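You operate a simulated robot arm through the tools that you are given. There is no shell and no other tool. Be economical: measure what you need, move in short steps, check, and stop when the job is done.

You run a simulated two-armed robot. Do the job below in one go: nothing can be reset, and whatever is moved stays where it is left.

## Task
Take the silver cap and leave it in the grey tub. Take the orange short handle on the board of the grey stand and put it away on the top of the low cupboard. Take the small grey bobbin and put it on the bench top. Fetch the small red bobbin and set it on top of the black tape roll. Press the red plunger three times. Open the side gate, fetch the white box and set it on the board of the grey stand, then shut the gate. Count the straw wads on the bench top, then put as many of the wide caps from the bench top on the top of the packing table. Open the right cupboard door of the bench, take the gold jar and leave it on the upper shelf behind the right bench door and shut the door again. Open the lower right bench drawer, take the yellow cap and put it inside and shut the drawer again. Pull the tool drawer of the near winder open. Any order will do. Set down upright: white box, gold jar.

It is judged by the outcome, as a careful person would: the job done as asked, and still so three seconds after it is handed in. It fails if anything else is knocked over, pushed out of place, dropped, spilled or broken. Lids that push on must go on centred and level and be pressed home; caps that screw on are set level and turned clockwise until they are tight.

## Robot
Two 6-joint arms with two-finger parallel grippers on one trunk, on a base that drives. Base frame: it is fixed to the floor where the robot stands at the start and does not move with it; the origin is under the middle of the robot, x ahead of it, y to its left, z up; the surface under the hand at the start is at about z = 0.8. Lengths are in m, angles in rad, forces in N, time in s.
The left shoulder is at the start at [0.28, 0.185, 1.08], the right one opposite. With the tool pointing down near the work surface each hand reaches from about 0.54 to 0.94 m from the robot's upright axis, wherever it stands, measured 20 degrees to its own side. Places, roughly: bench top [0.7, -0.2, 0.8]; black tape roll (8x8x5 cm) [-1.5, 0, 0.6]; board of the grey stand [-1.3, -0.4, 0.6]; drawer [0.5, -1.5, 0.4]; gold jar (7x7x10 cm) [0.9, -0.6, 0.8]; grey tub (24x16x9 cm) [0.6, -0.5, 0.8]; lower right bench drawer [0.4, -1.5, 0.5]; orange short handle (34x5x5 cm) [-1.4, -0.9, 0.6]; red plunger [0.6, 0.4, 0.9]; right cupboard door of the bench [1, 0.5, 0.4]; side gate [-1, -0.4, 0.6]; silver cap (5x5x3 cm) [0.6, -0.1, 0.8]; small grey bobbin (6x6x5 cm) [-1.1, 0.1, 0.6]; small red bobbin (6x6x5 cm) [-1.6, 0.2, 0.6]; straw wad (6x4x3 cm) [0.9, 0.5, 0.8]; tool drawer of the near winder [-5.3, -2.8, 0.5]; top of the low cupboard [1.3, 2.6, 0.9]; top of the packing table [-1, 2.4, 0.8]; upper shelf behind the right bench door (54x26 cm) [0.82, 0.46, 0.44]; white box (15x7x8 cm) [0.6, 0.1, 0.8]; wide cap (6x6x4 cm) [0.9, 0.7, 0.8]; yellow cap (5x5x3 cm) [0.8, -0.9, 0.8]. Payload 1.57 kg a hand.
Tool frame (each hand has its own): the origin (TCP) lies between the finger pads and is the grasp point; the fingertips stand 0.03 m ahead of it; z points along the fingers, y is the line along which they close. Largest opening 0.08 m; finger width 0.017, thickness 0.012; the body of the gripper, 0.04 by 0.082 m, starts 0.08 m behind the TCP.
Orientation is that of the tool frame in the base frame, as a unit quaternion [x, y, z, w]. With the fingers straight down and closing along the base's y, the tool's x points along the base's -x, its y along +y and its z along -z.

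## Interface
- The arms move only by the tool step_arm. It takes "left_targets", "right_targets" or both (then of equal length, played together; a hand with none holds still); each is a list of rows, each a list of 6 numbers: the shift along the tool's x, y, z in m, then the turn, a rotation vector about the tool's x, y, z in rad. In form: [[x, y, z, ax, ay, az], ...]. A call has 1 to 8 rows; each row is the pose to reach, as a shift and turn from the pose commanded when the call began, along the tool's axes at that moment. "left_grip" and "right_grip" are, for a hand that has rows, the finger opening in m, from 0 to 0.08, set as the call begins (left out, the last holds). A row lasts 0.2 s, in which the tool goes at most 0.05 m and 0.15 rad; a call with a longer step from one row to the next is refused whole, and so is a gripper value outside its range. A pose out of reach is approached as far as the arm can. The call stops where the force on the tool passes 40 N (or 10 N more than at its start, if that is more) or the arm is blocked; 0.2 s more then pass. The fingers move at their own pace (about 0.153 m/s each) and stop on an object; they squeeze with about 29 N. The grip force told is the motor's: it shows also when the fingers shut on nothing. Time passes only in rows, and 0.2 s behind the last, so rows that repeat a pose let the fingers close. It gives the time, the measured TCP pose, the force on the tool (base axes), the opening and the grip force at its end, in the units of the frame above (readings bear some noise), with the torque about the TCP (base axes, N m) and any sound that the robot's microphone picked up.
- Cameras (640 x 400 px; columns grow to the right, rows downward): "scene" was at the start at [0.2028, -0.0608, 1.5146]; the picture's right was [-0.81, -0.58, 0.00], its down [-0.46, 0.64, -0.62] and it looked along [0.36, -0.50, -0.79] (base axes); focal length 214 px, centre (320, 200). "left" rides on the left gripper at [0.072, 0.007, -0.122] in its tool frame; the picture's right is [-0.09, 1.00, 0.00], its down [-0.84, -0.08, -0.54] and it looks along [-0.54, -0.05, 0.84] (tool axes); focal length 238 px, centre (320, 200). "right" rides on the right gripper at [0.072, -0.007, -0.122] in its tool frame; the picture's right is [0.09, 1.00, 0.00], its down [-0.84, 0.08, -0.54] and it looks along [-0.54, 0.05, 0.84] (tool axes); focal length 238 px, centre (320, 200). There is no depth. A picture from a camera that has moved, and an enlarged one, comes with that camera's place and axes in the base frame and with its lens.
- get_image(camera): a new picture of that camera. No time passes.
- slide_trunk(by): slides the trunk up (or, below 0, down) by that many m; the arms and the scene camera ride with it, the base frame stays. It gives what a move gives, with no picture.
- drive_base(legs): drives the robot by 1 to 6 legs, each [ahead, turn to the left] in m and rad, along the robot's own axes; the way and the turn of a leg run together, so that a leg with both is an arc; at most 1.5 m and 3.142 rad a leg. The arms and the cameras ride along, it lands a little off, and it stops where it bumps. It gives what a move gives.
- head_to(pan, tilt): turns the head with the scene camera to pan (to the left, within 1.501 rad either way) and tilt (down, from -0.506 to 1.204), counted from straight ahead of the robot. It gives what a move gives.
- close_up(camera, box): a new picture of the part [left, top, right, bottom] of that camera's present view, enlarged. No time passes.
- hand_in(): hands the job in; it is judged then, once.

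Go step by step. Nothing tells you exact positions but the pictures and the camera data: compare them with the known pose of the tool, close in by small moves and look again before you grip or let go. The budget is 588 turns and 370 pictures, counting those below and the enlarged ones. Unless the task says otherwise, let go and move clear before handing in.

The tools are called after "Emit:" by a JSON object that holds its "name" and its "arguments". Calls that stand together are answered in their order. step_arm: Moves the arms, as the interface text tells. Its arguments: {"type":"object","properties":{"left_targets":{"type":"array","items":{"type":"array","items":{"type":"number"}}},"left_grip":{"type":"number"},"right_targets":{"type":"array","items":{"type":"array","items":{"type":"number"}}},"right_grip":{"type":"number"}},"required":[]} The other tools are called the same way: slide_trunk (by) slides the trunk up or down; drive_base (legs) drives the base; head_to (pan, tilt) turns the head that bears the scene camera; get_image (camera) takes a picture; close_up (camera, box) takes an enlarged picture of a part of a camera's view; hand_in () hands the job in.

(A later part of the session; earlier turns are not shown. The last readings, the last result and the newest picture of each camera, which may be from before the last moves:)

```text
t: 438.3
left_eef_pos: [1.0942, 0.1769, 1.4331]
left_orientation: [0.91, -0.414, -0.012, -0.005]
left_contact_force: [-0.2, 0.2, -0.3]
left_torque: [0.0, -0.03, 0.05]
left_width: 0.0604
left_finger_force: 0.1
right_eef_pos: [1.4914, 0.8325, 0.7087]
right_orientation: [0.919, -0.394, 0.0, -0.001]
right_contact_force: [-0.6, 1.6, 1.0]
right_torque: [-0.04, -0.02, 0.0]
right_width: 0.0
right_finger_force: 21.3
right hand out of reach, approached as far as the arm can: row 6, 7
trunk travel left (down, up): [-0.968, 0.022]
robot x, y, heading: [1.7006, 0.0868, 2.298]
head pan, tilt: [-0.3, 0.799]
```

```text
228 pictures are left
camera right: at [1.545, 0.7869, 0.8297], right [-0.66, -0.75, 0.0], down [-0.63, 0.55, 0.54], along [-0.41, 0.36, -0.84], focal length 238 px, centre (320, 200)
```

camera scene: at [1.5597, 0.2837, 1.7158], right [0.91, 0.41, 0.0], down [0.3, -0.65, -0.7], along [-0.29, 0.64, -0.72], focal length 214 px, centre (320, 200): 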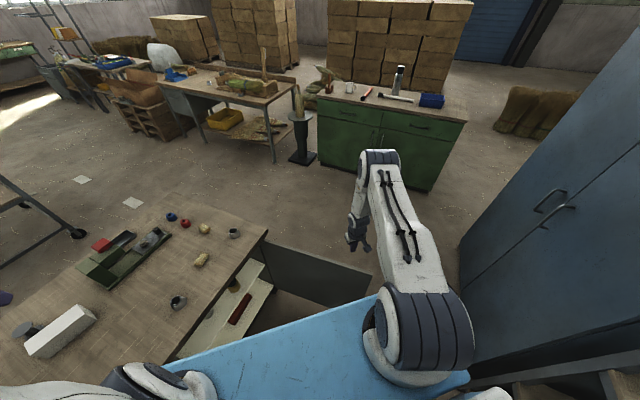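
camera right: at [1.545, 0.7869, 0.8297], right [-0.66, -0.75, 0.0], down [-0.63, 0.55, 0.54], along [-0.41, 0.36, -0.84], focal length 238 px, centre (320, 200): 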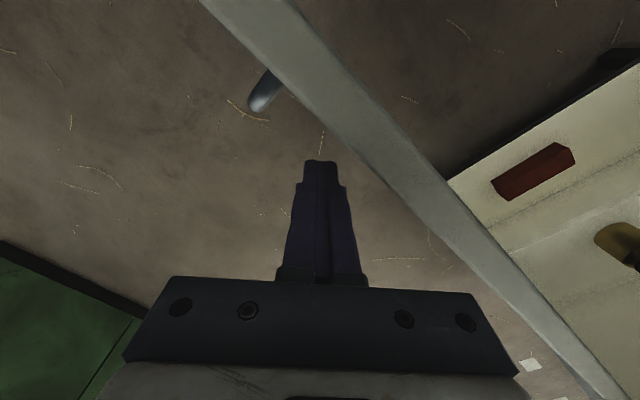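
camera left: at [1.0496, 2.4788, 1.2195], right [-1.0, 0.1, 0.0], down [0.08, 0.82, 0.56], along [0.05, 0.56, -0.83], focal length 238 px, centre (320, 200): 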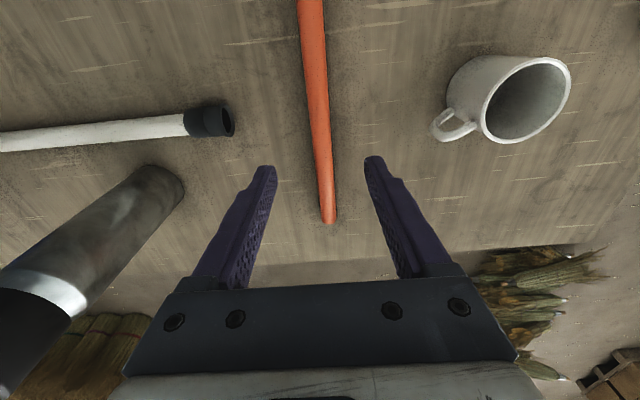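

Emit:
{"name": "step_arm", "arguments": {"right_targets": [[0.028, 0.028, 0, 0, 0, 0], [0.055, 0.055, 0, 0, 0, 0], [0.083, 0.083, 0, 0, 0, 0], [0.108, 0.116, 0, 0, 0, 0], [0.134, 0.15, 0, 0, 0, 0], [0.159, 0.183, 0, 0, 0, 0]]}}

Emit:
{"name": "get_image", "arguments": {"camera": "right"}}

```text
t: 439.7
left_eef_pos: [1.0931, 0.1764, 1.434]
left_orientation: [0.911, -0.413, -0.012, -0.004]
left_contact_force: [-0.6, -0.3, 0.0]
left_torque: [0.02, -0.01, 0.01]
left_width: 0.0598
left_finger_force: 0.0
right_eef_pos: [1.4651, 0.5908, 0.7096]
right_orientation: [0.919, -0.394, 0.0, 0.0]
right_contact_force: [-0.2, -0.3, -0.5]
right_torque: [0.03, -0.02, -0.03]
right_width: 0.0002
right_finger_force: 21.4
trunk travel left (down, up): [-0.968, 0.022]
robot x, y, heading: [1.6952, 0.0922, 2.3]
head pan, tilt: [-0.3, 0.799]
```

```text
227 pictures are left
camera right: at [1.5201, 0.5439, 0.8304], right [-0.66, -0.75, 0.0], down [-0.63, 0.55, 0.54], along [-0.41, 0.36, -0.84], focal length 238 px, centre (320, 200)
```

right: 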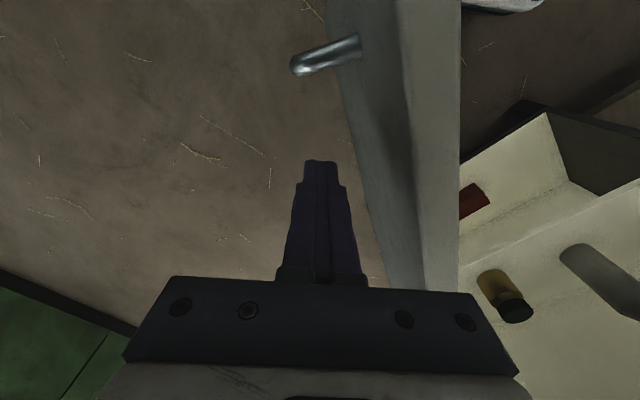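

Emit:
{"name": "step_arm", "arguments": {"right_targets": [[0.016, 0.039, 0, 0, 0, 0], [0.032, 0.077, 0, 0, 0, 0], [0.048, 0.116, 0, 0, 0, 0], [0.054, 0.158, 0, 0, 0, 0], [0.06, 0.2, 0, 0, 0, 0], [0.066, 0.2405, 0, 0, 0, 0]]}}

Emit:
{"name": "get_image", "arguments": {"camera": "right"}}

```text
t: 441.1
left_eef_pos: [1.095, 0.1771, 1.4338]
left_orientation: [0.91, -0.414, -0.013, -0.005]
left_contact_force: [-0.3, -0.3, 0.0]
left_torque: [0.0, 0.01, -0.02]
left_width: 0.0598
left_finger_force: 0.0
right_eef_pos: [1.3383, 0.3775, 0.7065]
right_orientation: [0.919, -0.393, 0.001, -0.001]
right_contact_force: [-0.1, -0.5, 0.3]
right_torque: [0.0, 0.03, 0.01]
right_width: 0.0
right_finger_force: 21.9
trunk travel left (down, up): [-0.968, 0.022]
robot x, y, heading: [1.7026, 0.0863, 2.297]
head pan, tilt: [-0.3, 0.799]
```

```text
226 pictures are left
camera right: at [1.3931, 0.3307, 0.8289], right [-0.66, -0.75, 0.0], down [-0.63, 0.55, 0.54], along [-0.41, 0.36, -0.84], focal length 238 px, centre (320, 200)
```

right: 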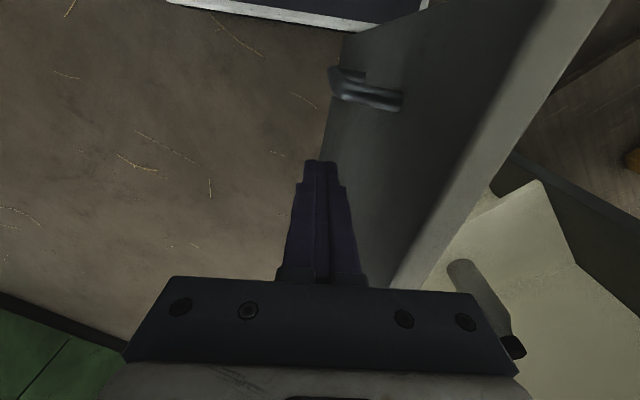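

Emit:
{"name": "step_arm", "arguments": {"right_targets": [[-0.005, 0.041, 0, 0, 0, 0], [-0.011, 0.083, 0, 0, 0, 0], [-0.016, 0.124, 0, 0, 0, 0], [-0.032, 0.163, 0, 0, 0, 0], [-0.048, 0.202, 0, 0, 0, 0], [-0.064, 0.24, 0, 0, 0, 0]]}}

Emit:
{"name": "get_image", "arguments": {"camera": "right"}}

```text
t: 442.7
left_eef_pos: [1.0948, 0.1767, 1.4338]
left_orientation: [0.91, -0.414, -0.012, -0.004]
left_contact_force: [0.3, 0.7, 0.2]
left_torque: [-0.02, -0.02, 0.01]
left_width: 0.0597
left_finger_force: 0.2
right_eef_pos: [1.2134, 0.3083, 0.737]
right_orientation: [0.923, -0.385, 0.02, -0.015]
right_contact_force: [0.5, -0.2, 0.2]
right_torque: [0.04, 0.0, -0.03]
right_width: 0.0001
right_finger_force: 21.4
right hand out of reach, approached as far as the arm can: row 4, 5, 6
trunk travel left (down, up): [-0.968, 0.022]
robot x, y, heading: [1.7005, 0.0875, 2.295]
head pan, tilt: [-0.3, 0.799]
stopped in row 6 (right hand): the arm was blocked; the commanded pose is now the measured one
```

```text
225 pictures are left
camera right: at [1.2622, 0.261, 0.861], right [-0.64, -0.77, -0.04], down [-0.67, 0.53, 0.52], along [-0.37, 0.36, -0.86], focal length 238 px, centre (320, 200)
```

right: 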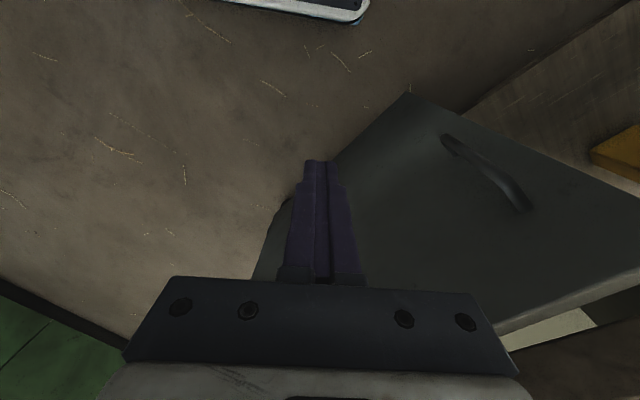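

Emit:
{"name": "step_arm", "arguments": {"right_targets": [[0.01, 0, -0.045, 0, 0, 0], [0.02, 0, -0.09, 0, 0, 0], [0.03, 0, -0.135, 0, 0, 0], [0.03, 0, -0.18, 0, 0, 0]]}}

Emit:
{"name": "drive_base", "arguments": {"legs": [[0, 0.82]]}}

Emit:
{"name": "slide_trunk", "arguments": {"by": -0.1}}

Emit:
{"name": "get_image", "arguments": {"camera": "right"}}

```text
t: 443.1
left_eef_pos: [1.0936, 0.1769, 1.4334]
left_orientation: [0.91, -0.414, -0.012, -0.005]
left_contact_force: [-0.5, -0.5, -0.4]
left_torque: [0.02, -0.02, 0.0]
left_width: 0.06
left_finger_force: 0.1
right_eef_pos: [1.3884, 0.3491, 0.6809]
right_orientation: [0.91, -0.38, 0.129, -0.1]
right_contact_force: [-0.7, 1.0, -0.9]
right_torque: [-0.02, -0.01, -0.01]
right_width: 0.0
right_finger_force: 21.8
trunk travel left (down, up): [-0.968, 0.022]
robot x, y, heading: [1.7031, 0.0905, 2.294]
head pan, tilt: [-0.3, 0.799]
stopped in row 2 (right hand): the arm was blocked; the commanded pose is now the measured one
```

```text
t: 445.7
left_eef_pos: [1.2238, -0.2948, 1.4338]
left_orientation: [1.0, -0.017, -0.013, 0.001]
left_contact_force: [-0.5, -0.9, 0.0]
left_torque: [-0.01, 0.0, 0.0]
left_width: 0.0601
left_finger_force: 0.1
right_eef_pos: [1.2985, 0.0401, 0.6816]
right_orientation: [0.986, 0.014, 0.08, -0.144]
right_contact_force: [0.4, -0.2, -0.8]
right_torque: [0.01, -0.01, 0.04]
right_width: 0.0
right_finger_force: 21.1
trunk travel left (down, up): [-0.968, 0.022]
robot x, y, heading: [1.7024, 0.091, 3.119]
head pan, tilt: [-0.3, 0.799]
```

```text
t: 447.0
left_eef_pos: [1.2238, -0.2945, 1.3335]
left_orientation: [1.0, -0.018, -0.013, 0.0]
left_contact_force: [-1.1, -0.4, 0.0]
left_torque: [0.01, 0.0, -0.03]
left_width: 0.0602
left_finger_force: 0.0
right_eef_pos: [1.2992, 0.0397, 0.581]
right_orientation: [0.986, 0.014, 0.079, -0.144]
right_contact_force: [0.1, 0.5, 0.1]
right_torque: [-0.01, -0.02, 0.01]
right_width: 0.0
right_finger_force: 21.4
trunk travel left (down, up): [-0.868, 0.122]
robot x, y, heading: [1.7036, 0.0911, 3.12]
head pan, tilt: [-0.3, 0.799]
```

```text
224 pictures are left
camera right: at [1.3516, 0.012, 0.7087], right [0.14, -0.95, -0.27], down [-0.9, -0.23, 0.36], along [-0.4, 0.19, -0.9], focal length 238 px, centre (320, 200)
```

right: 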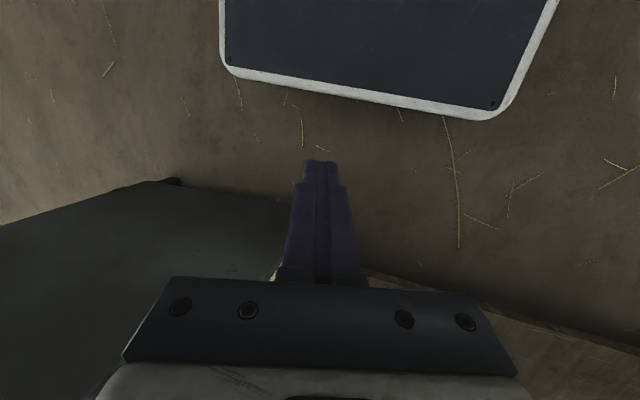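

Emit:
{"name": "step_arm", "arguments": {"right_targets": [[-0.012, -0.005, 0, -0.028, -0.133, 0.02], [-0.024, -0.015, 0, -0.056, -0.266, 0.04], [-0.036, -0.03, 0, -0.084, -0.399, 0.06], [-0.048, -0.045, 0, -0.112, -0.532, 0.08], [-0.06, -0.06, 0, -0.139, -0.666, 0.1], [-0.072, -0.08, 0, -0.167, -0.799, 0.119], [-0.084, -0.1, 0, -0.195, -0.932, 0.139], [-0.09, -0.115, 0, -0.223, -1.065, 0.159]]}}

Emit:
{"name": "get_image", "arguments": {"camera": "right"}}

```text
t: 448.8
left_eef_pos: [1.2237, -0.2941, 1.334]
left_orientation: [1.0, -0.016, -0.013, 0.0]
left_contact_force: [-0.1, -0.9, 0.6]
left_torque: [0.0, 0.04, 0.03]
left_width: 0.0602
left_finger_force: 0.1
right_eef_pos: [1.1949, 0.1198, 0.5394]
right_orientation: [0.896, 0.003, -0.443, -0.017]
right_contact_force: [0.2, 0.2, 1.1]
right_torque: [-0.02, 0.01, 0.02]
right_width: 0.0002
right_finger_force: 21.7
right hand out of reach, approached as far as the arm can: row 3, 4, 5, 6, 7, 8
trunk travel left (down, up): [-0.868, 0.122]
robot x, y, heading: [1.6985, 0.0932, 3.116]
head pan, tilt: [-0.3, 0.799]
```

```text
223 pictures are left
camera right: at [1.3351, 0.1252, 0.5567], right [0.04, -0.99, -0.11], down [-0.08, -0.11, 0.99], along [-1.0, -0.04, -0.08], focal length 238 px, centre (320, 200)
```

right: 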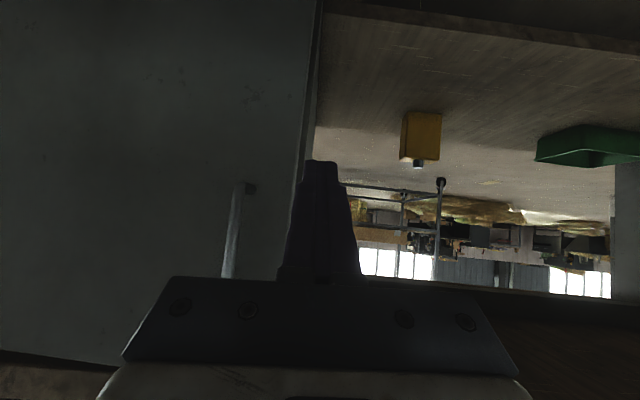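

Emit:
{"name": "step_arm", "arguments": {"right_targets": [[0.024, -0.01, -0.03, 0, 0, 0], [0.048, -0.02, -0.06, 0, 0, 0], [0.06, -0.05, -0.079, 0, -0.1, 0], [0.06, -0.09, -0.079, 0, -0.13, 0], [0.06, -0.13, -0.079, 0, -0.13, 0], [0.06, -0.17, -0.079, 0, -0.13, 0]]}}

Emit:
{"name": "get_image", "arguments": {"camera": "right"}}

```text
t: 450.2
left_eef_pos: [1.2236, -0.2941, 1.3342]
left_orientation: [1.0, -0.017, -0.014, 0.001]
left_contact_force: [0.5, -0.9, -0.3]
left_torque: [-0.02, 0.02, 0.0]
left_width: 0.0601
left_finger_force: 0.0
right_eef_pos: [1.2899, 0.1306, 0.5606]
right_orientation: [0.867, 0.004, -0.498, -0.016]
right_contact_force: [0.0, -0.1, 0.5]
right_torque: [0.0, -0.03, 0.03]
right_width: 0.0
right_finger_force: 21.5
right hand out of reach, approached as far as the arm can: row 1, 2, 3, 4, 5, 6
trunk travel left (down, up): [-0.868, 0.122]
robot x, y, heading: [1.704, 0.0877, 3.119]
head pan, tilt: [-0.3, 0.799]
```

```text
222 pictures are left
camera right: at [1.4329, 0.1373, 0.5583], right [0.03, -0.99, -0.11], down [0.05, -0.11, 0.99], along [-1.0, -0.04, 0.04], focal length 238 px, centre (320, 200)
```

right: 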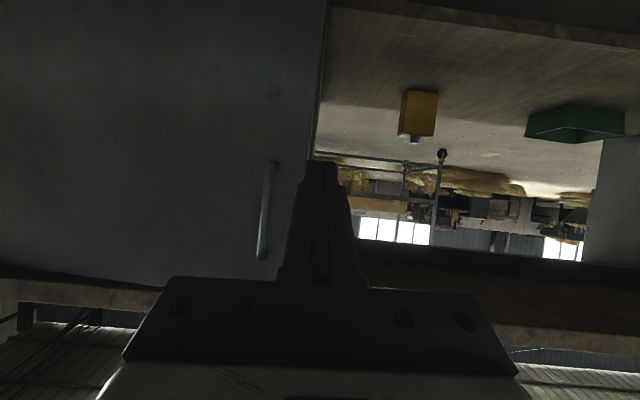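

Emit:
{"name": "step_arm", "arguments": {"right_targets": [[-0.028, 0, 0.022, 0, 0, 0], [-0.057, 0, 0.044, 0, 0, 0], [-0.085, 0, 0.066, 0, 0, 0], [-0.085, -0.04, 0.066, 0, 0, 0], [-0.085, -0.08, 0.066, 0, 0, 0], [-0.085, -0.12, 0.066, 0, 0, 0], [-0.085, -0.16, 0.066, 0, 0, 0]]}}

Emit:
{"name": "get_image", "arguments": {"camera": "right"}}

```text
t: 451.8
left_eef_pos: [1.2228, -0.2932, 1.3324]
left_orientation: [1.0, -0.017, -0.012, 0.0]
left_contact_force: [0.4, -0.1, -0.9]
left_torque: [0.0, -0.03, -0.01]
left_width: 0.06
left_finger_force: 0.0
right_eef_pos: [1.1808, 0.1304, 0.5597]
right_orientation: [0.866, 0.003, -0.5, -0.018]
right_contact_force: [0.4, 0.0, 0.6]
right_torque: [0.01, 0.0, 0.01]
right_width: 0.0001
right_finger_force: 21.3
right hand out of reach, approached as far as the arm can: row 1, 2, 3, 4, 5, 6, 7
trunk travel left (down, up): [-0.868, 0.122]
robot x, y, heading: [1.6995, 0.0909, 3.117]
head pan, tilt: [-0.3, 0.799]
```

```text
221 pictures are left
camera right: at [1.3226, 0.1368, 0.5579], right [0.03, -0.99, -0.11], down [0.05, -0.11, 0.99], along [-1.0, -0.04, 0.04], focal length 238 px, centre (320, 200)
```

right: 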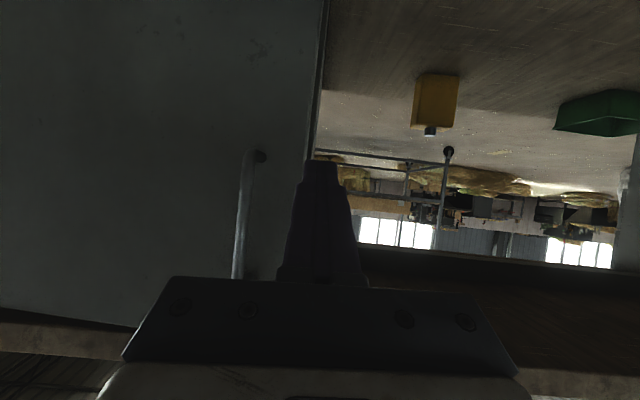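

Emit:
{"name": "drive_base", "arguments": {"legs": [[0, -0.28]]}}

Emit:
{"name": "get_image", "arguments": {"camera": "right"}}

Emit:
{"name": "get_image", "arguments": {"camera": "scene"}}

```text
t: 453.1
left_eef_pos: [1.136, -0.1473, 1.3329]
left_orientation: [0.988, -0.156, -0.013, -0.002]
left_contact_force: [-0.3, 0.2, 0.6]
left_torque: [-0.02, -0.01, -0.03]
left_width: 0.0601
left_finger_force: 0.1
right_eef_pos: [1.2123, 0.2724, 0.5588]
right_orientation: [0.858, -0.117, -0.492, -0.086]
right_contact_force: [0.4, 1.0, 0.4]
right_torque: [0.04, 0.01, 0.07]
right_width: 0.0001
right_finger_force: 21.3
trunk travel left (down, up): [-0.868, 0.122]
robot x, y, heading: [1.701, 0.0936, 2.84]
head pan, tilt: [-0.3, 0.799]
```

```text
220 pictures are left
camera right: at [1.3497, 0.2389, 0.558], right [-0.24, -0.96, -0.11], down [0.02, -0.12, 0.99], along [-0.97, 0.24, 0.04], focal length 238 px, centre (320, 200)
```

right: 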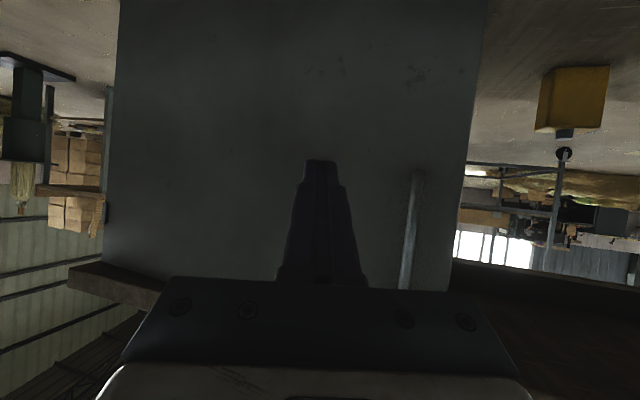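

```text
219 pictures are left
camera scene: at [1.4803, 0.1838, 1.6158], right [0.57, 0.82, 0.0], down [0.59, -0.41, -0.7], along [-0.57, 0.4, -0.72], focal length 214 px, centre (320, 200)
```

scene: 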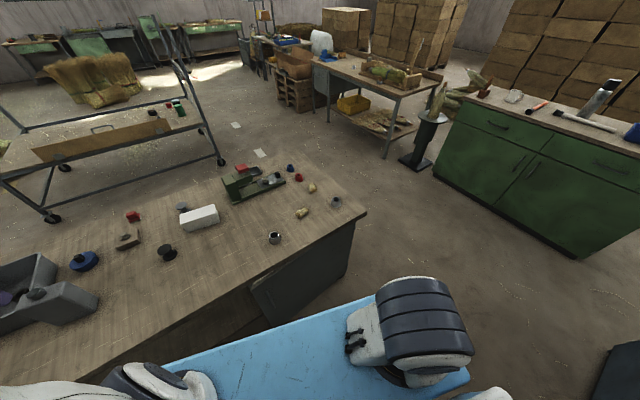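

Emit:
{"name": "step_arm", "arguments": {"right_targets": [[-0.02, 0, 0.0345, 0, 0, 0], [-0.04, 0, 0.069, 0, 0, 0], [-0.06, 0, 0.1035, 0, 0, 0], [-0.07, 0, 0.121, 0, 0, 0], [-0.08, 0, 0.138, 0, 0, 0], [-0.09, 0, 0.155, 0, 0, 0]]}}

Emit:
{"name": "get_image", "arguments": {"camera": "right"}}

```text
t: 454.5
left_eef_pos: [1.1381, -0.1486, 1.3337]
left_orientation: [0.988, -0.155, -0.013, -0.001]
left_contact_force: [-1.1, -0.4, -0.4]
left_torque: [-0.01, 0.0, -0.01]
left_width: 0.0599
left_finger_force: 0.1
right_eef_pos: [1.0621, 0.3162, 0.5941]
right_orientation: [0.858, -0.116, -0.492, -0.086]
right_contact_force: [-0.2, -0.2, 0.2]
right_torque: [0.02, -0.02, 0.01]
right_width: 0.0001
right_finger_force: 21.5
right hand out of reach, approached as far as the arm can: row 1, 2, 3, 4, 5, 6
trunk travel left (down, up): [-0.868, 0.122]
robot x, y, heading: [1.6987, 0.0907, 2.832]
head pan, tilt: [-0.3, 0.799]
```

```text
218 pictures are left
camera right: at [1.2001, 0.2822, 0.5916], right [-0.24, -0.96, -0.11], down [0.02, -0.12, 0.99], along [-0.97, 0.24, 0.04], focal length 238 px, centre (320, 200)
```

right: 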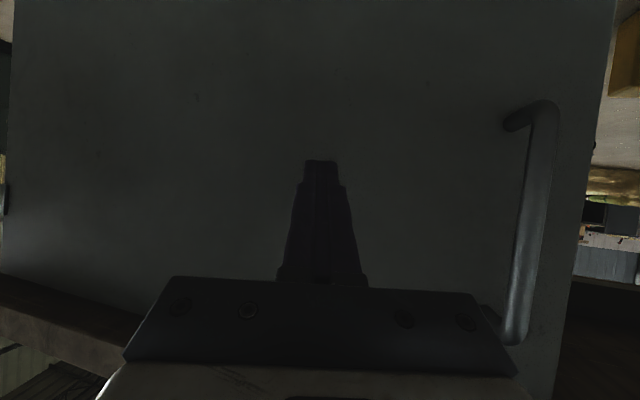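

Emit:
{"name": "step_arm", "arguments": {"right_targets": [[-0.006, 0, 0.01, 0, 0, 0], [-0.012, 0, 0.02, 0, 0, 0], [-0.018, 0, 0.03, 0, 0, 0], [-0.024, 0, 0.04, 0, 0, 0]]}}

Emit:
{"name": "get_image", "arguments": {"camera": "right"}}

```text
t: 455.5
left_eef_pos: [1.1355, -0.1473, 1.3345]
left_orientation: [0.988, -0.155, -0.013, -0.001]
left_contact_force: [-0.6, 0.6, 0.4]
left_torque: [0.03, -0.02, -0.03]
left_width: 0.0598
left_finger_force: 0.0
right_eef_pos: [1.0352, 0.3212, 0.6034]
right_orientation: [0.859, -0.117, -0.492, -0.086]
right_contact_force: [-0.2, 0.2, 0.3]
right_torque: [-0.01, 0.0, 0.05]
right_width: 0.0
right_finger_force: 21.1
right hand out of reach, approached as far as the arm can: row 1, 2, 3, 4
trunk travel left (down, up): [-0.868, 0.122]
robot x, y, heading: [1.6978, 0.0906, 2.839]
head pan, tilt: [-0.3, 0.799]
```

```text
217 pictures are left
camera right: at [1.1733, 0.2877, 0.6021], right [-0.24, -0.96, -0.11], down [0.01, -0.12, 0.99], along [-0.97, 0.24, 0.04], focal length 238 px, centre (320, 200)
```

right: 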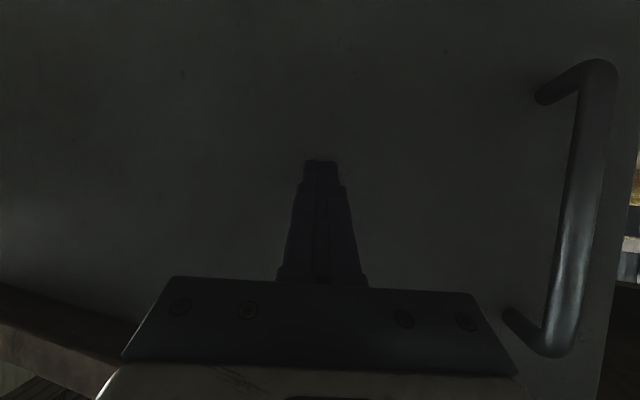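

Emit:
{"name": "step_arm", "arguments": {"right_targets": [[-0.003, 0, 0.01, 0, 0, 0], [-0.006, 0, 0.02, 0, 0, 0], [-0.01, 0, 0.03, 0, 0, 0], [-0.014, 0, 0.04, 0, 0, 0], [-0.018, 0, 0.05, 0, 0, 0]]}}

Emit:
{"name": "get_image", "arguments": {"camera": "scene"}}

```text
t: 456.2
left_eef_pos: [1.1372, -0.1478, 1.3324]
left_orientation: [0.988, -0.155, -0.013, -0.001]
left_contact_force: [-0.1, -0.6, 0.5]
left_torque: [0.0, -0.02, -0.01]
left_width: 0.06
left_finger_force: 0.1
right_eef_pos: [1.0277, 0.324, 0.6108]
right_orientation: [0.859, -0.115, -0.492, -0.088]
right_contact_force: [3.5, -1.3, 4.1]
right_torque: [-0.02, 0.09, 0.02]
right_width: 0.0
right_finger_force: 21.9
right hand out of reach, approached as far as the arm can: row 1, 2, 3
trunk travel left (down, up): [-0.868, 0.122]
robot x, y, heading: [1.6982, 0.0876, 2.836]
head pan, tilt: [-0.3, 0.799]
stopped in row 3 (right hand): the force on the tool passed its limit at 128 N (the readings are from after the stop); the commanded pose is now the measured one
```

```text
216 pictures are left
camera scene: at [1.4808, 0.1842, 1.616], right [0.57, 0.82, 0.0], down [0.59, -0.41, -0.7], along [-0.57, 0.4, -0.72], focal length 214 px, centre (320, 200)
```

scene: 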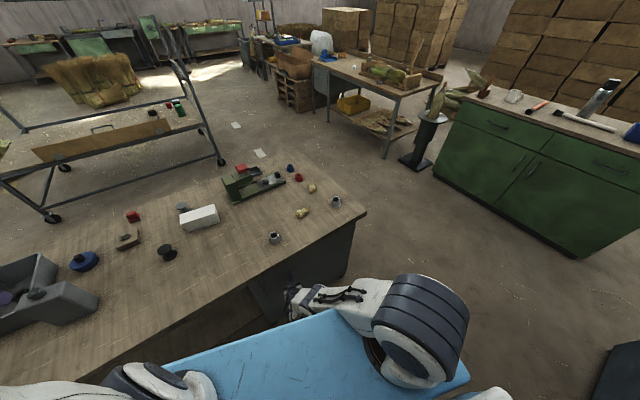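

Emit:
{"name": "step_arm", "arguments": {"right_targets": [[0.02, 0, -0.0345, 0, 0, 0], [0.04, 0, -0.069, 0, 0, 0], [0.06, 0, -0.1035, 0, 0, 0], [0.08, 0, -0.138, 0, 0, 0]]}}

Emit:
{"name": "get_image", "arguments": {"camera": "right"}}

```text
t: 457.2
left_eef_pos: [1.1359, -0.1473, 1.3335]
left_orientation: [0.988, -0.154, -0.013, -0.001]
left_contact_force: [-0.2, -0.3, 0.1]
left_torque: [-0.02, -0.01, -0.01]
left_width: 0.06
left_finger_force: 0.1
right_eef_pos: [1.1689, 0.2646, 0.5727]
right_orientation: [0.858, -0.117, -0.492, -0.09]
right_contact_force: [0.3, 0.6, 0.4]
right_torque: [-0.01, 0.0, 0.0]
right_width: 0.0002
right_finger_force: 21.3
right hand out of reach, approached as far as the arm can: row 1, 2, 3, 4
trunk travel left (down, up): [-0.868, 0.122]
robot x, y, heading: [1.7011, 0.0946, 2.839]
head pan, tilt: [-0.3, 0.799]
```

```text
215 pictures are left
camera right: at [1.3074, 0.2322, 0.5712], right [-0.24, -0.96, -0.12], down [0.01, -0.13, 0.99], along [-0.97, 0.24, 0.04], focal length 238 px, centre (320, 200)
```

right: 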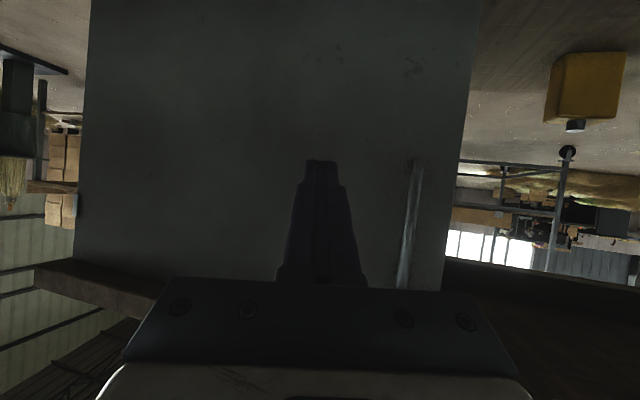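

Emit:
{"name": "step_arm", "arguments": {"right_targets": [[0.01, 0, -0.02, 0, 0.14, 0], [0.02, 0, -0.04, 0, 0.28, 0], [0.02, 0, -0.04, 0, 0.42, 0], [0.02, 0, -0.04, 0, 0.56, 0], [0.02, 0, -0.04, 0, 0.7, 0], [0.02, 0, -0.04, 0, 0.84, 0], [0.02, 0, -0.04, 0, 0.98, 0], [0.02, 0, -0.04, 0, 1.03, 0]]}}

Emit:
{"name": "get_image", "arguments": {"camera": "right"}}

```text
t: 459.0
left_eef_pos: [1.1362, -0.1481, 1.3329]
left_orientation: [0.988, -0.155, -0.013, -0.001]
left_contact_force: [-0.5, 1.1, -0.1]
left_torque: [0.01, -0.04, 0.01]
left_width: 0.06
left_finger_force: 0.1
right_eef_pos: [1.2124, 0.2513, 0.5759]
right_orientation: [0.989, -0.143, -0.004, -0.02]
right_contact_force: [0.4, 0.6, 0.8]
right_torque: [0.01, -0.03, -0.04]
right_width: 0.0
right_finger_force: 21.5
right hand out of reach, approached as far as the arm can: row 1, 2, 3, 4, 5, 6, 7
trunk travel left (down, up): [-0.868, 0.122]
robot x, y, heading: [1.6994, 0.0909, 2.837]
head pan, tilt: [-0.3, 0.799]
```

```text
214 pictures are left
camera right: at [1.2829, 0.2333, 0.6954], right [-0.2, -0.98, -0.04], down [-0.82, 0.14, 0.55], along [-0.53, 0.14, -0.84], focal length 238 px, centre (320, 200)
```

right: 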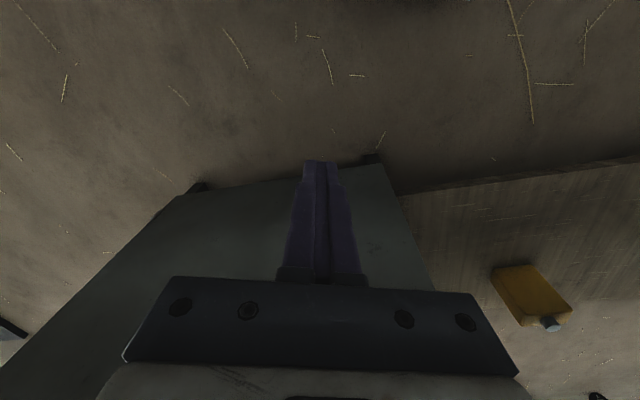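

Emit:
{"name": "step_arm", "arguments": {"right_targets": [[0, 0, -0.045, 0, 0, 0], [0, 0, -0.09, 0, 0, 0], [0, 0, -0.135, 0, 0, 0], [0, 0, -0.18, 0, 0, 0], [0, 0, -0.225, 0, 0, 0], [0, 0, -0.27, 0, 0, 0], [0, 0, -0.315, 0, 0, 0], [0, 0, -0.36, 0, 0, 0]]}}

Emit:
{"name": "slide_trunk", "arguments": {"by": 0.12}}

Emit:
{"name": "head_to", "arguments": {"pan": 0.0, "tilt": 0.8}}

Emit:
{"name": "get_image", "arguments": {"camera": "scene"}}

```text
t: 460.8
left_eef_pos: [1.1363, -0.1487, 1.3326]
left_orientation: [0.988, -0.156, -0.013, -0.001]
left_contact_force: [0.6, 0.1, 0.7]
left_torque: [-0.03, -0.03, 0.04]
left_width: 0.0598
left_finger_force: 0.1
right_eef_pos: [1.2114, 0.2373, 0.9363]
right_orientation: [0.99, -0.143, -0.004, -0.019]
right_contact_force: [0.4, -0.1, 0.7]
right_torque: [0.0, 0.01, 0.0]
right_width: 0.0
right_finger_force: 21.2
right hand out of reach, approached as far as the arm can: row 1, 2, 3, 4
trunk travel left (down, up): [-0.868, 0.122]
robot x, y, heading: [1.7004, 0.0858, 2.836]
head pan, tilt: [-0.3, 0.799]
```

```text
t: 462.3
left_eef_pos: [1.1369, -0.148, 1.4532]
left_orientation: [0.988, -0.156, -0.013, -0.001]
left_contact_force: [1.1, -0.2, -0.3]
left_torque: [-0.02, 0.03, 0.01]
left_width: 0.0602
left_finger_force: 0.1
right_eef_pos: [1.2124, 0.2381, 1.0574]
right_orientation: [0.989, -0.144, -0.004, -0.019]
right_contact_force: [0.3, 0.1, -0.3]
right_torque: [0.0, -0.02, 0.01]
right_width: 0.0
right_finger_force: 21.6
trunk travel left (down, up): [-0.988, 0.002]
robot x, y, heading: [1.7008, 0.0922, 2.841]
head pan, tilt: [-0.3, 0.799]
```

```text
t: 463.1
left_eef_pos: [1.1371, -0.1481, 1.4537]
left_orientation: [0.988, -0.155, -0.013, 0.0]
left_contact_force: [0.4, -0.2, 1.0]
left_torque: [-0.02, 0.0, 0.01]
left_width: 0.06
left_finger_force: 0.1
right_eef_pos: [1.2114, 0.2375, 1.0574]
right_orientation: [0.989, -0.143, -0.004, -0.019]
right_contact_force: [0.0, 0.0, -0.3]
right_torque: [0.02, 0.01, -0.02]
right_width: 0.0
right_finger_force: 21.3
trunk travel left (down, up): [-0.988, 0.002]
robot x, y, heading: [1.701, 0.0911, 2.836]
head pan, tilt: [0.0, 0.799]
```

```text
213 pictures are left
camera scene: at [1.4697, 0.1624, 1.7358], right [0.3, 0.95, 0.0], down [0.68, -0.22, -0.7], along [-0.67, 0.21, -0.72], focal length 214 px, centre (320, 200)
```

scene: 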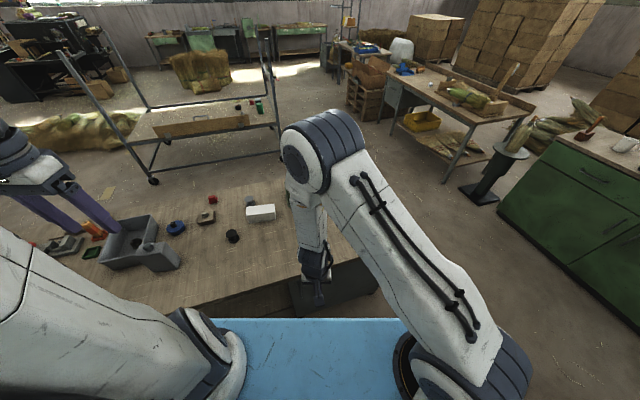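

Emit:
{"name": "drive_base", "arguments": {"legs": [[0, 0.28]]}}

Emit:
{"name": "step_arm", "arguments": {"right_targets": [[-0.04, 0, 0, 0, 0, 0], [-0.08, -0.02, 0, 0, 0, 0], [-0.12, -0.05, 0, 0, 0, 0], [-0.15, -0.09, 0, 0, 0, 0], [-0.18, -0.13, 0, 0, 0, 0], [-0.21, -0.16, 0, 0, 0, 0], [-0.24, -0.19, 0, 0, 0, 0], [-0.27, -0.21, 0, 0, 0, 0]], "right_grip": 0.08}}

Emit:
{"name": "get_image", "arguments": {"camera": "right"}}

```text
t: 464.4
left_eef_pos: [1.2237, -0.2949, 1.4527]
left_orientation: [1.0, -0.017, -0.013, 0.001]
left_contact_force: [0.0, 0.9, -1.0]
left_torque: [-0.01, 0.0, -0.02]
left_width: 0.0598
left_finger_force: 0.1
right_eef_pos: [1.1895, 0.0964, 1.0573]
right_orientation: [1.0, -0.006, -0.007, -0.018]
right_contact_force: [0.5, 0.7, 0.3]
right_torque: [-0.03, 0.02, 0.0]
right_width: 0.0
right_finger_force: 20.7
trunk travel left (down, up): [-0.988, 0.002]
robot x, y, heading: [1.7009, 0.0863, 3.117]
head pan, tilt: [0.0, 0.799]
```

```text
t: 466.2
left_eef_pos: [1.2242, -0.2946, 1.4525]
left_orientation: [1.0, -0.016, -0.013, 0.001]
left_contact_force: [0.6, 0.7, -0.8]
left_torque: [-0.01, 0.0, 0.04]
left_width: 0.0601
left_finger_force: 0.1
right_eef_pos: [0.9648, 0.3114, 1.0556]
right_orientation: [0.998, -0.001, -0.032, -0.049]
right_contact_force: [-0.7, 0.3, 0.0]
right_torque: [0.0, -0.01, 0.01]
right_width: 0.0799
right_finger_force: 0.0
right hand out of reach, approached as far as the arm can: row 1, 3, 4, 5, 6, 7, 8
trunk travel left (down, up): [-0.988, 0.002]
robot x, y, heading: [1.7009, 0.0895, 3.117]
head pan, tilt: [0.0, 0.799]
```

```text
212 pictures are left
camera right: at [1.0443, 0.3076, 1.1735], right [0.09, -0.99, -0.1], down [-0.8, -0.13, 0.58], along [-0.59, 0.03, -0.81], focal length 238 px, centre (320, 200)
```

right: 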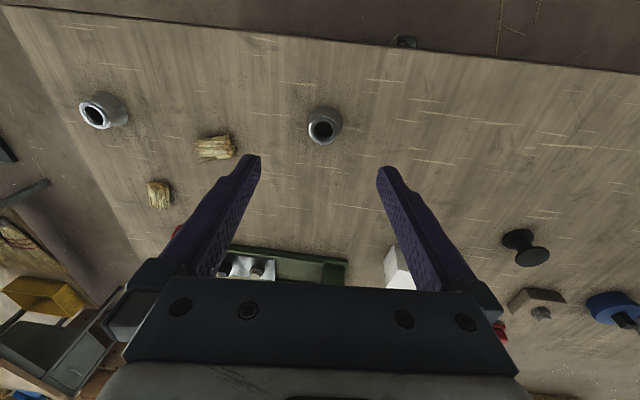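

Emit:
{"name": "slide_trunk", "arguments": {"by": -0.12}}

Emit:
{"name": "step_arm", "arguments": {"right_targets": [[-0.02, -0.01, 0, 0.05, 0.03, 0], [-0.04, -0.016, 0, 0.1, 0.064, 0], [-0.04, -0.016, 0.0, 0.1, 0.064, 0]]}}

Emit:
{"name": "get_image", "arguments": {"camera": "right"}}

```text
t: 467.7
left_eef_pos: [1.2246, -0.2937, 1.3332]
left_orientation: [1.0, -0.016, -0.013, 0.001]
left_contact_force: [0.3, -0.3, 0.2]
left_torque: [0.03, 0.01, 0.0]
left_width: 0.0597
left_finger_force: 0.0
right_eef_pos: [0.9638, 0.3114, 0.9379]
right_orientation: [0.998, -0.002, -0.033, -0.05]
right_contact_force: [0.2, -0.4, -0.5]
right_torque: [0.02, 0.02, -0.02]
right_width: 0.08
right_finger_force: 0.1
trunk travel left (down, up): [-0.868, 0.122]
robot x, y, heading: [1.6999, 0.0909, 3.119]
head pan, tilt: [0.0, 0.799]
```

```text
t: 468.5
left_eef_pos: [1.2239, -0.294, 1.3337]
left_orientation: [1.0, -0.017, -0.013, 0.001]
left_contact_force: [-0.4, 0.0, -0.7]
left_torque: [-0.03, -0.01, 0.02]
left_width: 0.0602
left_finger_force: 0.1
right_eef_pos: [0.9244, 0.3263, 0.9417]
right_orientation: [0.995, -0.005, 0.001, -0.098]
right_contact_force: [0.3, 0.5, 0.1]
right_torque: [-0.03, -0.01, 0.02]
right_width: 0.0804
right_finger_force: 0.0
trunk travel left (down, up): [-0.868, 0.122]
robot x, y, heading: [1.6979, 0.0896, 3.117]
head pan, tilt: [0.0, 0.799]
```

```text
211 pictures are left
camera right: at [0.996, 0.3097, 1.0611], right [0.08, -0.98, -0.2], down [-0.84, -0.17, 0.52], along [-0.54, 0.12, -0.83], focal length 238 px, centre (320, 200)
```

right: 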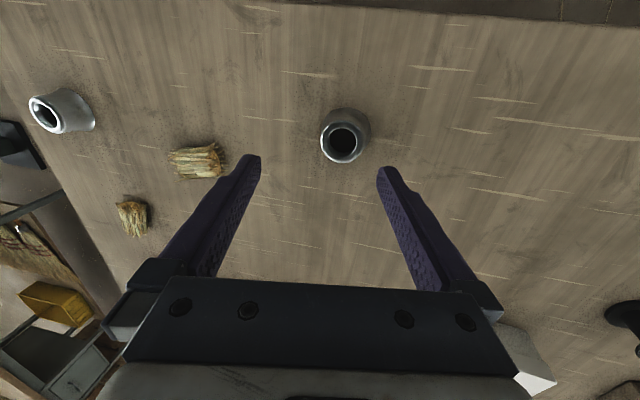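

Emit:
{"name": "step_arm", "arguments": {"right_targets": [[-0.004, 0, 0, -0.1, 0, 0], [-0.007, 0, 0, -0.196, 0, 0], [-0.007, 0, 0.0, -0.196, 0, 0]]}}

Emit:
{"name": "get_image", "arguments": {"camera": "right"}}

```text
t: 469.3
left_eef_pos: [1.2244, -0.2936, 1.3343]
left_orientation: [1.0, -0.017, -0.013, 0.001]
left_contact_force: [-0.9, 1.1, 0.4]
left_torque: [0.01, -0.03, 0.0]
left_width: 0.0601
left_finger_force: 0.0
right_eef_pos: [0.922, 0.3264, 0.9408]
right_orientation: [0.997, -0.004, -0.002, -0.078]
right_contact_force: [0.3, -0.2, -0.4]
right_torque: [0.0, 0.02, -0.04]
right_width: 0.08
right_finger_force: 0.1
right hand out of reach, approached as far as the arm can: row 1, 2, 3
trunk travel left (down, up): [-0.868, 0.122]
robot x, y, heading: [1.7002, 0.0912, 3.116]
head pan, tilt: [0.0, 0.799]
```

```text
210 pictures are left
camera right: at [0.9955, 0.3148, 1.0611], right [0.08, -0.98, -0.16], down [-0.84, -0.15, 0.53], along [-0.54, 0.09, -0.83], focal length 238 px, centre (320, 200)
```

right: 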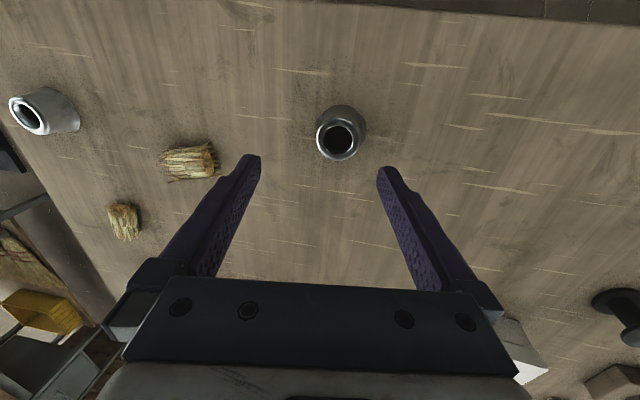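

Emit:
{"name": "step_arm", "arguments": {"right_targets": [[0.02, 0, -0.045, 0, 0, 0], [0.05, 0, -0.08, 0, 0, 0], [0.09, 0, -0.1, 0, 0, 0], [0.13, 0, -0.12, 0, 0, 0]]}}

Emit:
{"name": "drive_base", "arguments": {"legs": [[0, -0.6]]}}

Emit:
{"name": "get_image", "arguments": {"camera": "scene"}}

Emit:
{"name": "get_image", "arguments": {"camera": "left"}}

```text
t: 470.3
left_eef_pos: [1.2235, -0.2943, 1.3332]
left_orientation: [1.0, -0.017, -0.013, 0.001]
left_contact_force: [0.1, 0.1, 0.2]
left_torque: [0.0, 0.02, 0.0]
left_width: 0.0598
left_finger_force: 0.1
right_eef_pos: [1.0539, 0.3081, 1.0552]
right_orientation: [0.997, -0.004, -0.003, -0.079]
right_contact_force: [0.8, -0.4, -0.5]
right_torque: [0.0, -0.01, 0.04]
right_width: 0.0799
right_finger_force: 0.2
trunk travel left (down, up): [-0.868, 0.122]
robot x, y, heading: [1.6975, 0.089, 3.116]
head pan, tilt: [0.0, 0.799]
```

```text
t: 472.4
left_eef_pos: [1.0899, 0.0394, 1.3338]
left_orientation: [0.951, -0.31, -0.012, -0.004]
left_contact_force: [0.5, 0.8, -1.1]
left_torque: [0.0, -0.04, 0.01]
left_width: 0.0599
left_finger_force: 0.1
right_eef_pos: [1.2869, 0.6352, 1.0572]
right_orientation: [0.952, -0.298, 0.021, -0.075]
right_contact_force: [1.2, -0.9, -0.8]
right_torque: [0.01, 0.01, -0.02]
right_width: 0.0799
right_finger_force: 0.1
trunk travel left (down, up): [-0.868, 0.122]
robot x, y, heading: [1.7036, 0.0885, 2.519]
head pan, tilt: [0.0, 0.799]
```

```text
209 pictures are left
camera scene: at [1.5037, 0.2306, 1.6158], right [0.58, 0.81, 0.0], down [0.58, -0.42, -0.7], along [-0.57, 0.41, -0.72], focal length 214 px, centre (320, 200)
```

scene: 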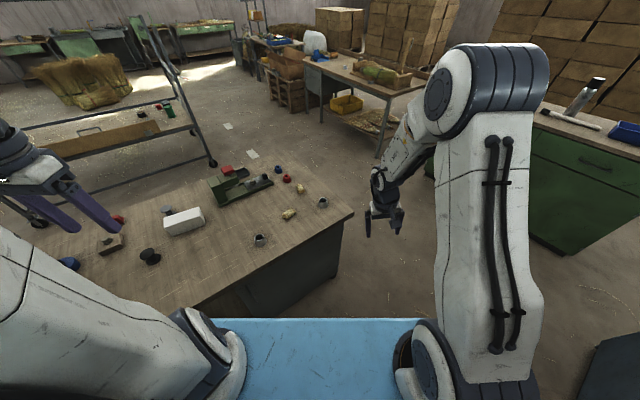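

```text
208 pictures are left
camera left: at [1.1475, -0.0096, 1.4545], right [-0.66, -0.75, 0.0], down [-0.62, 0.55, 0.56], along [-0.43, 0.37, -0.83], focal length 238 px, centre (320, 200)
```

left: 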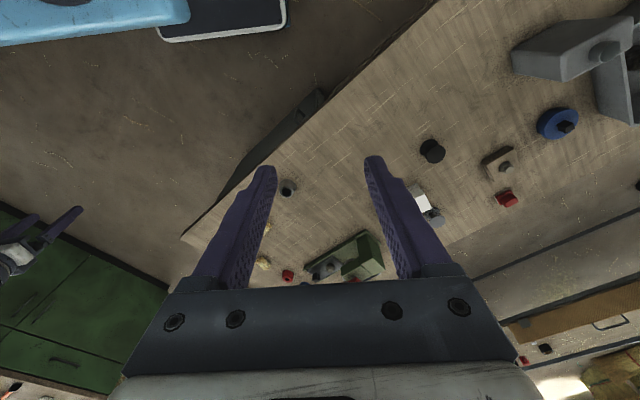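

Emit:
{"name": "close_up", "arguments": {"camera": "left", "box": [170, 60, 370, 240]}}

Emit:
{"name": "close_up", "arguments": {"camera": "scene", "box": [180, 180, 370, 320]}}

```text
2.22 times, centred on (270, 150) of left
camera zoom: at [1.1475, -0.0096, 1.4545], right [-0.66, -0.75, 0.0], down [-0.62, 0.55, 0.56], along [-0.43, 0.37, -0.83], focal length 530 px, centre (431, 311)
```

zoom: 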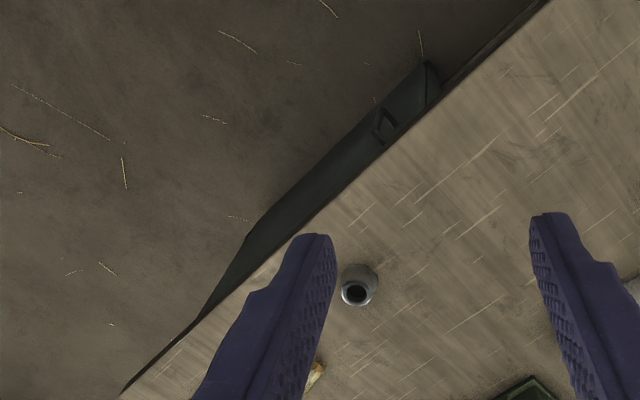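

```text
2.86 times, centred on (275, 250) of scene
camera zoom: at [1.5037, 0.2306, 1.6158], right [0.58, 0.81, 0.0], down [0.58, -0.42, -0.7], along [-0.57, 0.41, -0.72], focal length 613 px, centre (449, 57)
```

zoom: 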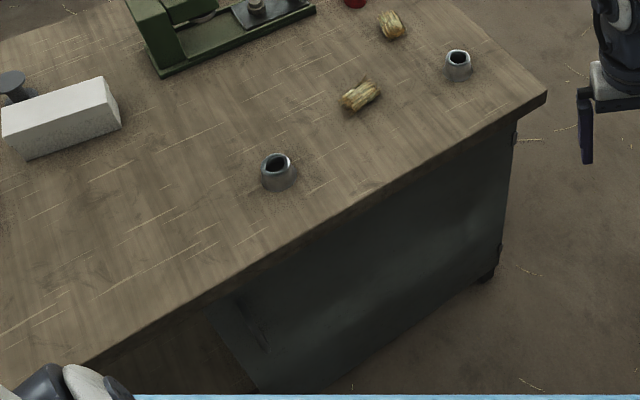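

Emit:
{"name": "step_arm", "arguments": {"left_targets": [[-0.035, -0.015, 0.02, 0, 0, 0], [-0.07, -0.03, 0.04, 0, 0, 0], [-0.11, -0.045, 0.06, 0, 0, 0], [-0.15, -0.065, 0.08, 0, 0, 0], [-0.19, -0.08, 0.1, 0, 0, 0], [-0.23, -0.1, 0.12, 0, 0, 0], [-0.27, -0.115, 0.14, 0, 0, 0], [-0.304, -0.129, 0.17, 0, 0, 0]], "left_grip": 0.08}}

Emit:
{"name": "step_arm", "arguments": {"left_targets": [[0, 0, 0.045, 0, 0, 0], [0, 0, 0.09, 0, 0, 0], [0, 0, 0.135, 0, 0, 0], [0, 0, 0.18, 0, 0, 0], [0, 0, 0.21, 0, 0, 0]]}}

Emit:
{"name": "get_image", "arguments": {"camera": "left"}}

```text
t: 474.2
left_eef_pos: [0.9163, 0.3252, 1.1688]
left_orientation: [0.951, -0.309, -0.013, -0.003]
left_contact_force: [1.2, -0.5, 0.9]
left_torque: [0.03, 0.02, 0.02]
left_width: 0.08
left_finger_force: 0.0
right_eef_pos: [1.2872, 0.6354, 1.0575]
right_orientation: [0.952, -0.297, 0.021, -0.076]
right_contact_force: [-0.3, -0.1, -0.9]
right_torque: [-0.02, -0.01, -0.01]
right_width: 0.0799
right_finger_force: 0.1
trunk travel left (down, up): [-0.868, 0.122]
robot x, y, heading: [1.7002, 0.0918, 2.524]
head pan, tilt: [0.0, 0.799]
```

```text
t: 475.4
left_eef_pos: [0.9125, 0.3279, 0.9618]
left_orientation: [0.951, -0.308, -0.012, -0.003]
left_contact_force: [0.9, -1.1, 0.6]
left_torque: [0.0, -0.01, -0.04]
left_width: 0.08
left_finger_force: 0.0
right_eef_pos: [1.2872, 0.6345, 1.0559]
right_orientation: [0.952, -0.297, 0.02, -0.076]
right_contact_force: [0.9, 0.1, -0.6]
right_torque: [0.02, -0.01, -0.03]
right_width: 0.0803
right_finger_force: 0.1
trunk travel left (down, up): [-0.868, 0.122]
robot x, y, heading: [1.7022, 0.0903, 2.516]
head pan, tilt: [0.0, 0.799]
```

```text
205 pictures are left
camera left: at [0.9684, 0.2784, 1.0818], right [-0.66, -0.75, 0.0], down [-0.62, 0.55, 0.56], along [-0.43, 0.37, -0.83], focal length 238 px, centre (320, 200)
```

left: 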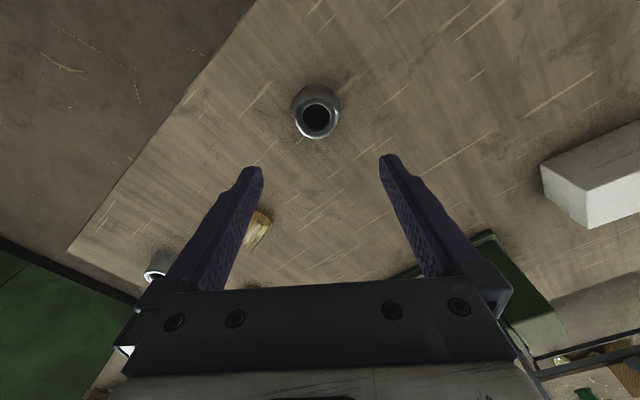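

Emit:
{"name": "step_arm", "arguments": {"left_targets": [[0.008, 0, 0.04, 0, 0, 0], [0.008, 0, 0.08, 0, 0, 0], [0.008, 0, 0.11, 0, 0, 0], [0.008, 0, 0.125, 0, 0, 0]]}}

Emit:
{"name": "step_arm", "arguments": {"left_targets": [[0, 0, 0, 0, 0, 0], [0, 0, 0, 0, 0, 0], [0, 0, -0.03, 0, 0, 0], [0, 0, -0.08, 0, 0, 0], [0, 0, -0.13, 0, 0, 0], [0, 0, -0.18, 0, 0, 0], [0, 0, -0.23, 0, 0, 0], [0, 0, -0.27, 0, 0, 0]], "left_grip": 0.0}}

Emit:
{"name": "get_image", "arguments": {"camera": "left"}}

```text
t: 476.4
left_eef_pos: [0.9137, 0.3235, 0.8372]
left_orientation: [0.951, -0.308, -0.012, -0.003]
left_contact_force: [-0.5, -0.2, -0.6]
left_torque: [0.0, 0.01, 0.04]
left_width: 0.0802
left_finger_force: 0.1
right_eef_pos: [1.2872, 0.6346, 1.0568]
right_orientation: [0.951, -0.298, 0.021, -0.075]
right_contact_force: [-0.9, -0.1, 0.7]
right_torque: [0.01, -0.01, 0.01]
right_width: 0.0799
right_finger_force: 0.0
trunk travel left (down, up): [-0.868, 0.122]
robot x, y, heading: [1.7003, 0.0879, 2.523]
head pan, tilt: [0.0, 0.799]
```

```text
t: 478.2
left_eef_pos: [0.9219, 0.3212, 1.1054]
left_orientation: [0.951, -0.31, -0.012, -0.003]
left_contact_force: [0.0, -0.2, -0.9]
left_torque: [0.03, -0.01, 0.02]
left_width: 0.0514
left_finger_force: 29.5
right_eef_pos: [1.2881, 0.6344, 1.0564]
right_orientation: [0.951, -0.298, 0.022, -0.075]
right_contact_force: [-0.2, 0.2, -0.4]
right_torque: [0.02, 0.02, 0.02]
right_width: 0.0798
right_finger_force: 0.1
trunk travel left (down, up): [-0.868, 0.122]
robot x, y, heading: [1.7011, 0.0919, 2.518]
head pan, tilt: [0.0, 0.799]
```

```text
204 pictures are left
camera left: at [0.9786, 0.2722, 1.2263], right [-0.66, -0.75, 0.0], down [-0.62, 0.55, 0.56], along [-0.42, 0.37, -0.83], focal length 238 px, centre (320, 200)
```

left: 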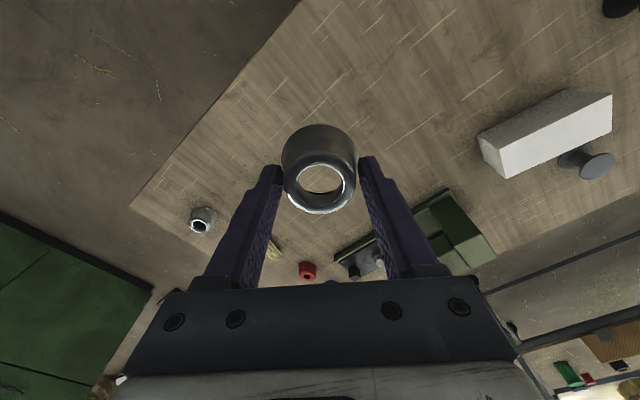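

Emit:
{"name": "drive_base", "arguments": {"legs": [[0, -0.95], [1.2, 0], [0, 1.571], [1.5, 0]]}}

Emit:
{"name": "get_image", "arguments": {"camera": "scene"}}

```text
t: 497.6
left_eef_pos: [-0.5674, 1.0799, 1.1054]
left_orientation: [1.0, -0.016, -0.013, 0.001]
left_contact_force: [-0.4, -0.3, -0.1]
left_torque: [0.01, 0.0, 0.0]
left_width: 0.0512
left_finger_force: 28.8
right_eef_pos: [-0.4398, 1.5442, 1.0568]
right_orientation: [0.997, -0.006, -0.001, -0.078]
right_contact_force: [0.2, 0.8, 0.2]
right_torque: [-0.01, 0.0, 0.01]
right_width: 0.0799
right_finger_force: 0.0
trunk travel left (down, up): [-0.868, 0.122]
robot x, y, heading: [0.2068, 1.3265, 3.115]
head pan, tilt: [0.0, 0.799]
```

```text
203 pictures are left
camera scene: at [-0.0338, 1.3319, 1.6158], right [0.03, 1.0, 0.0], down [0.72, -0.02, -0.7], along [-0.7, 0.02, -0.72], focal length 214 px, centre (320, 200)
```

scene: 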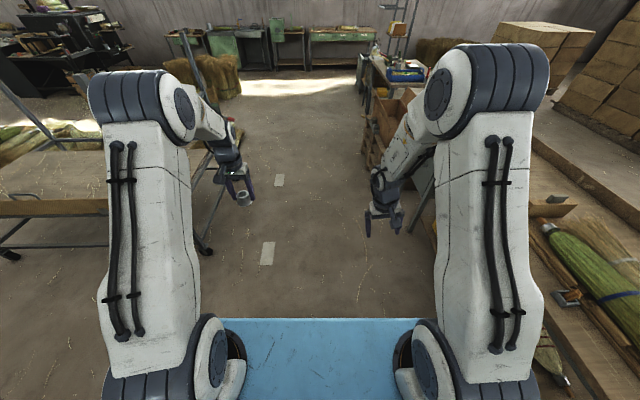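

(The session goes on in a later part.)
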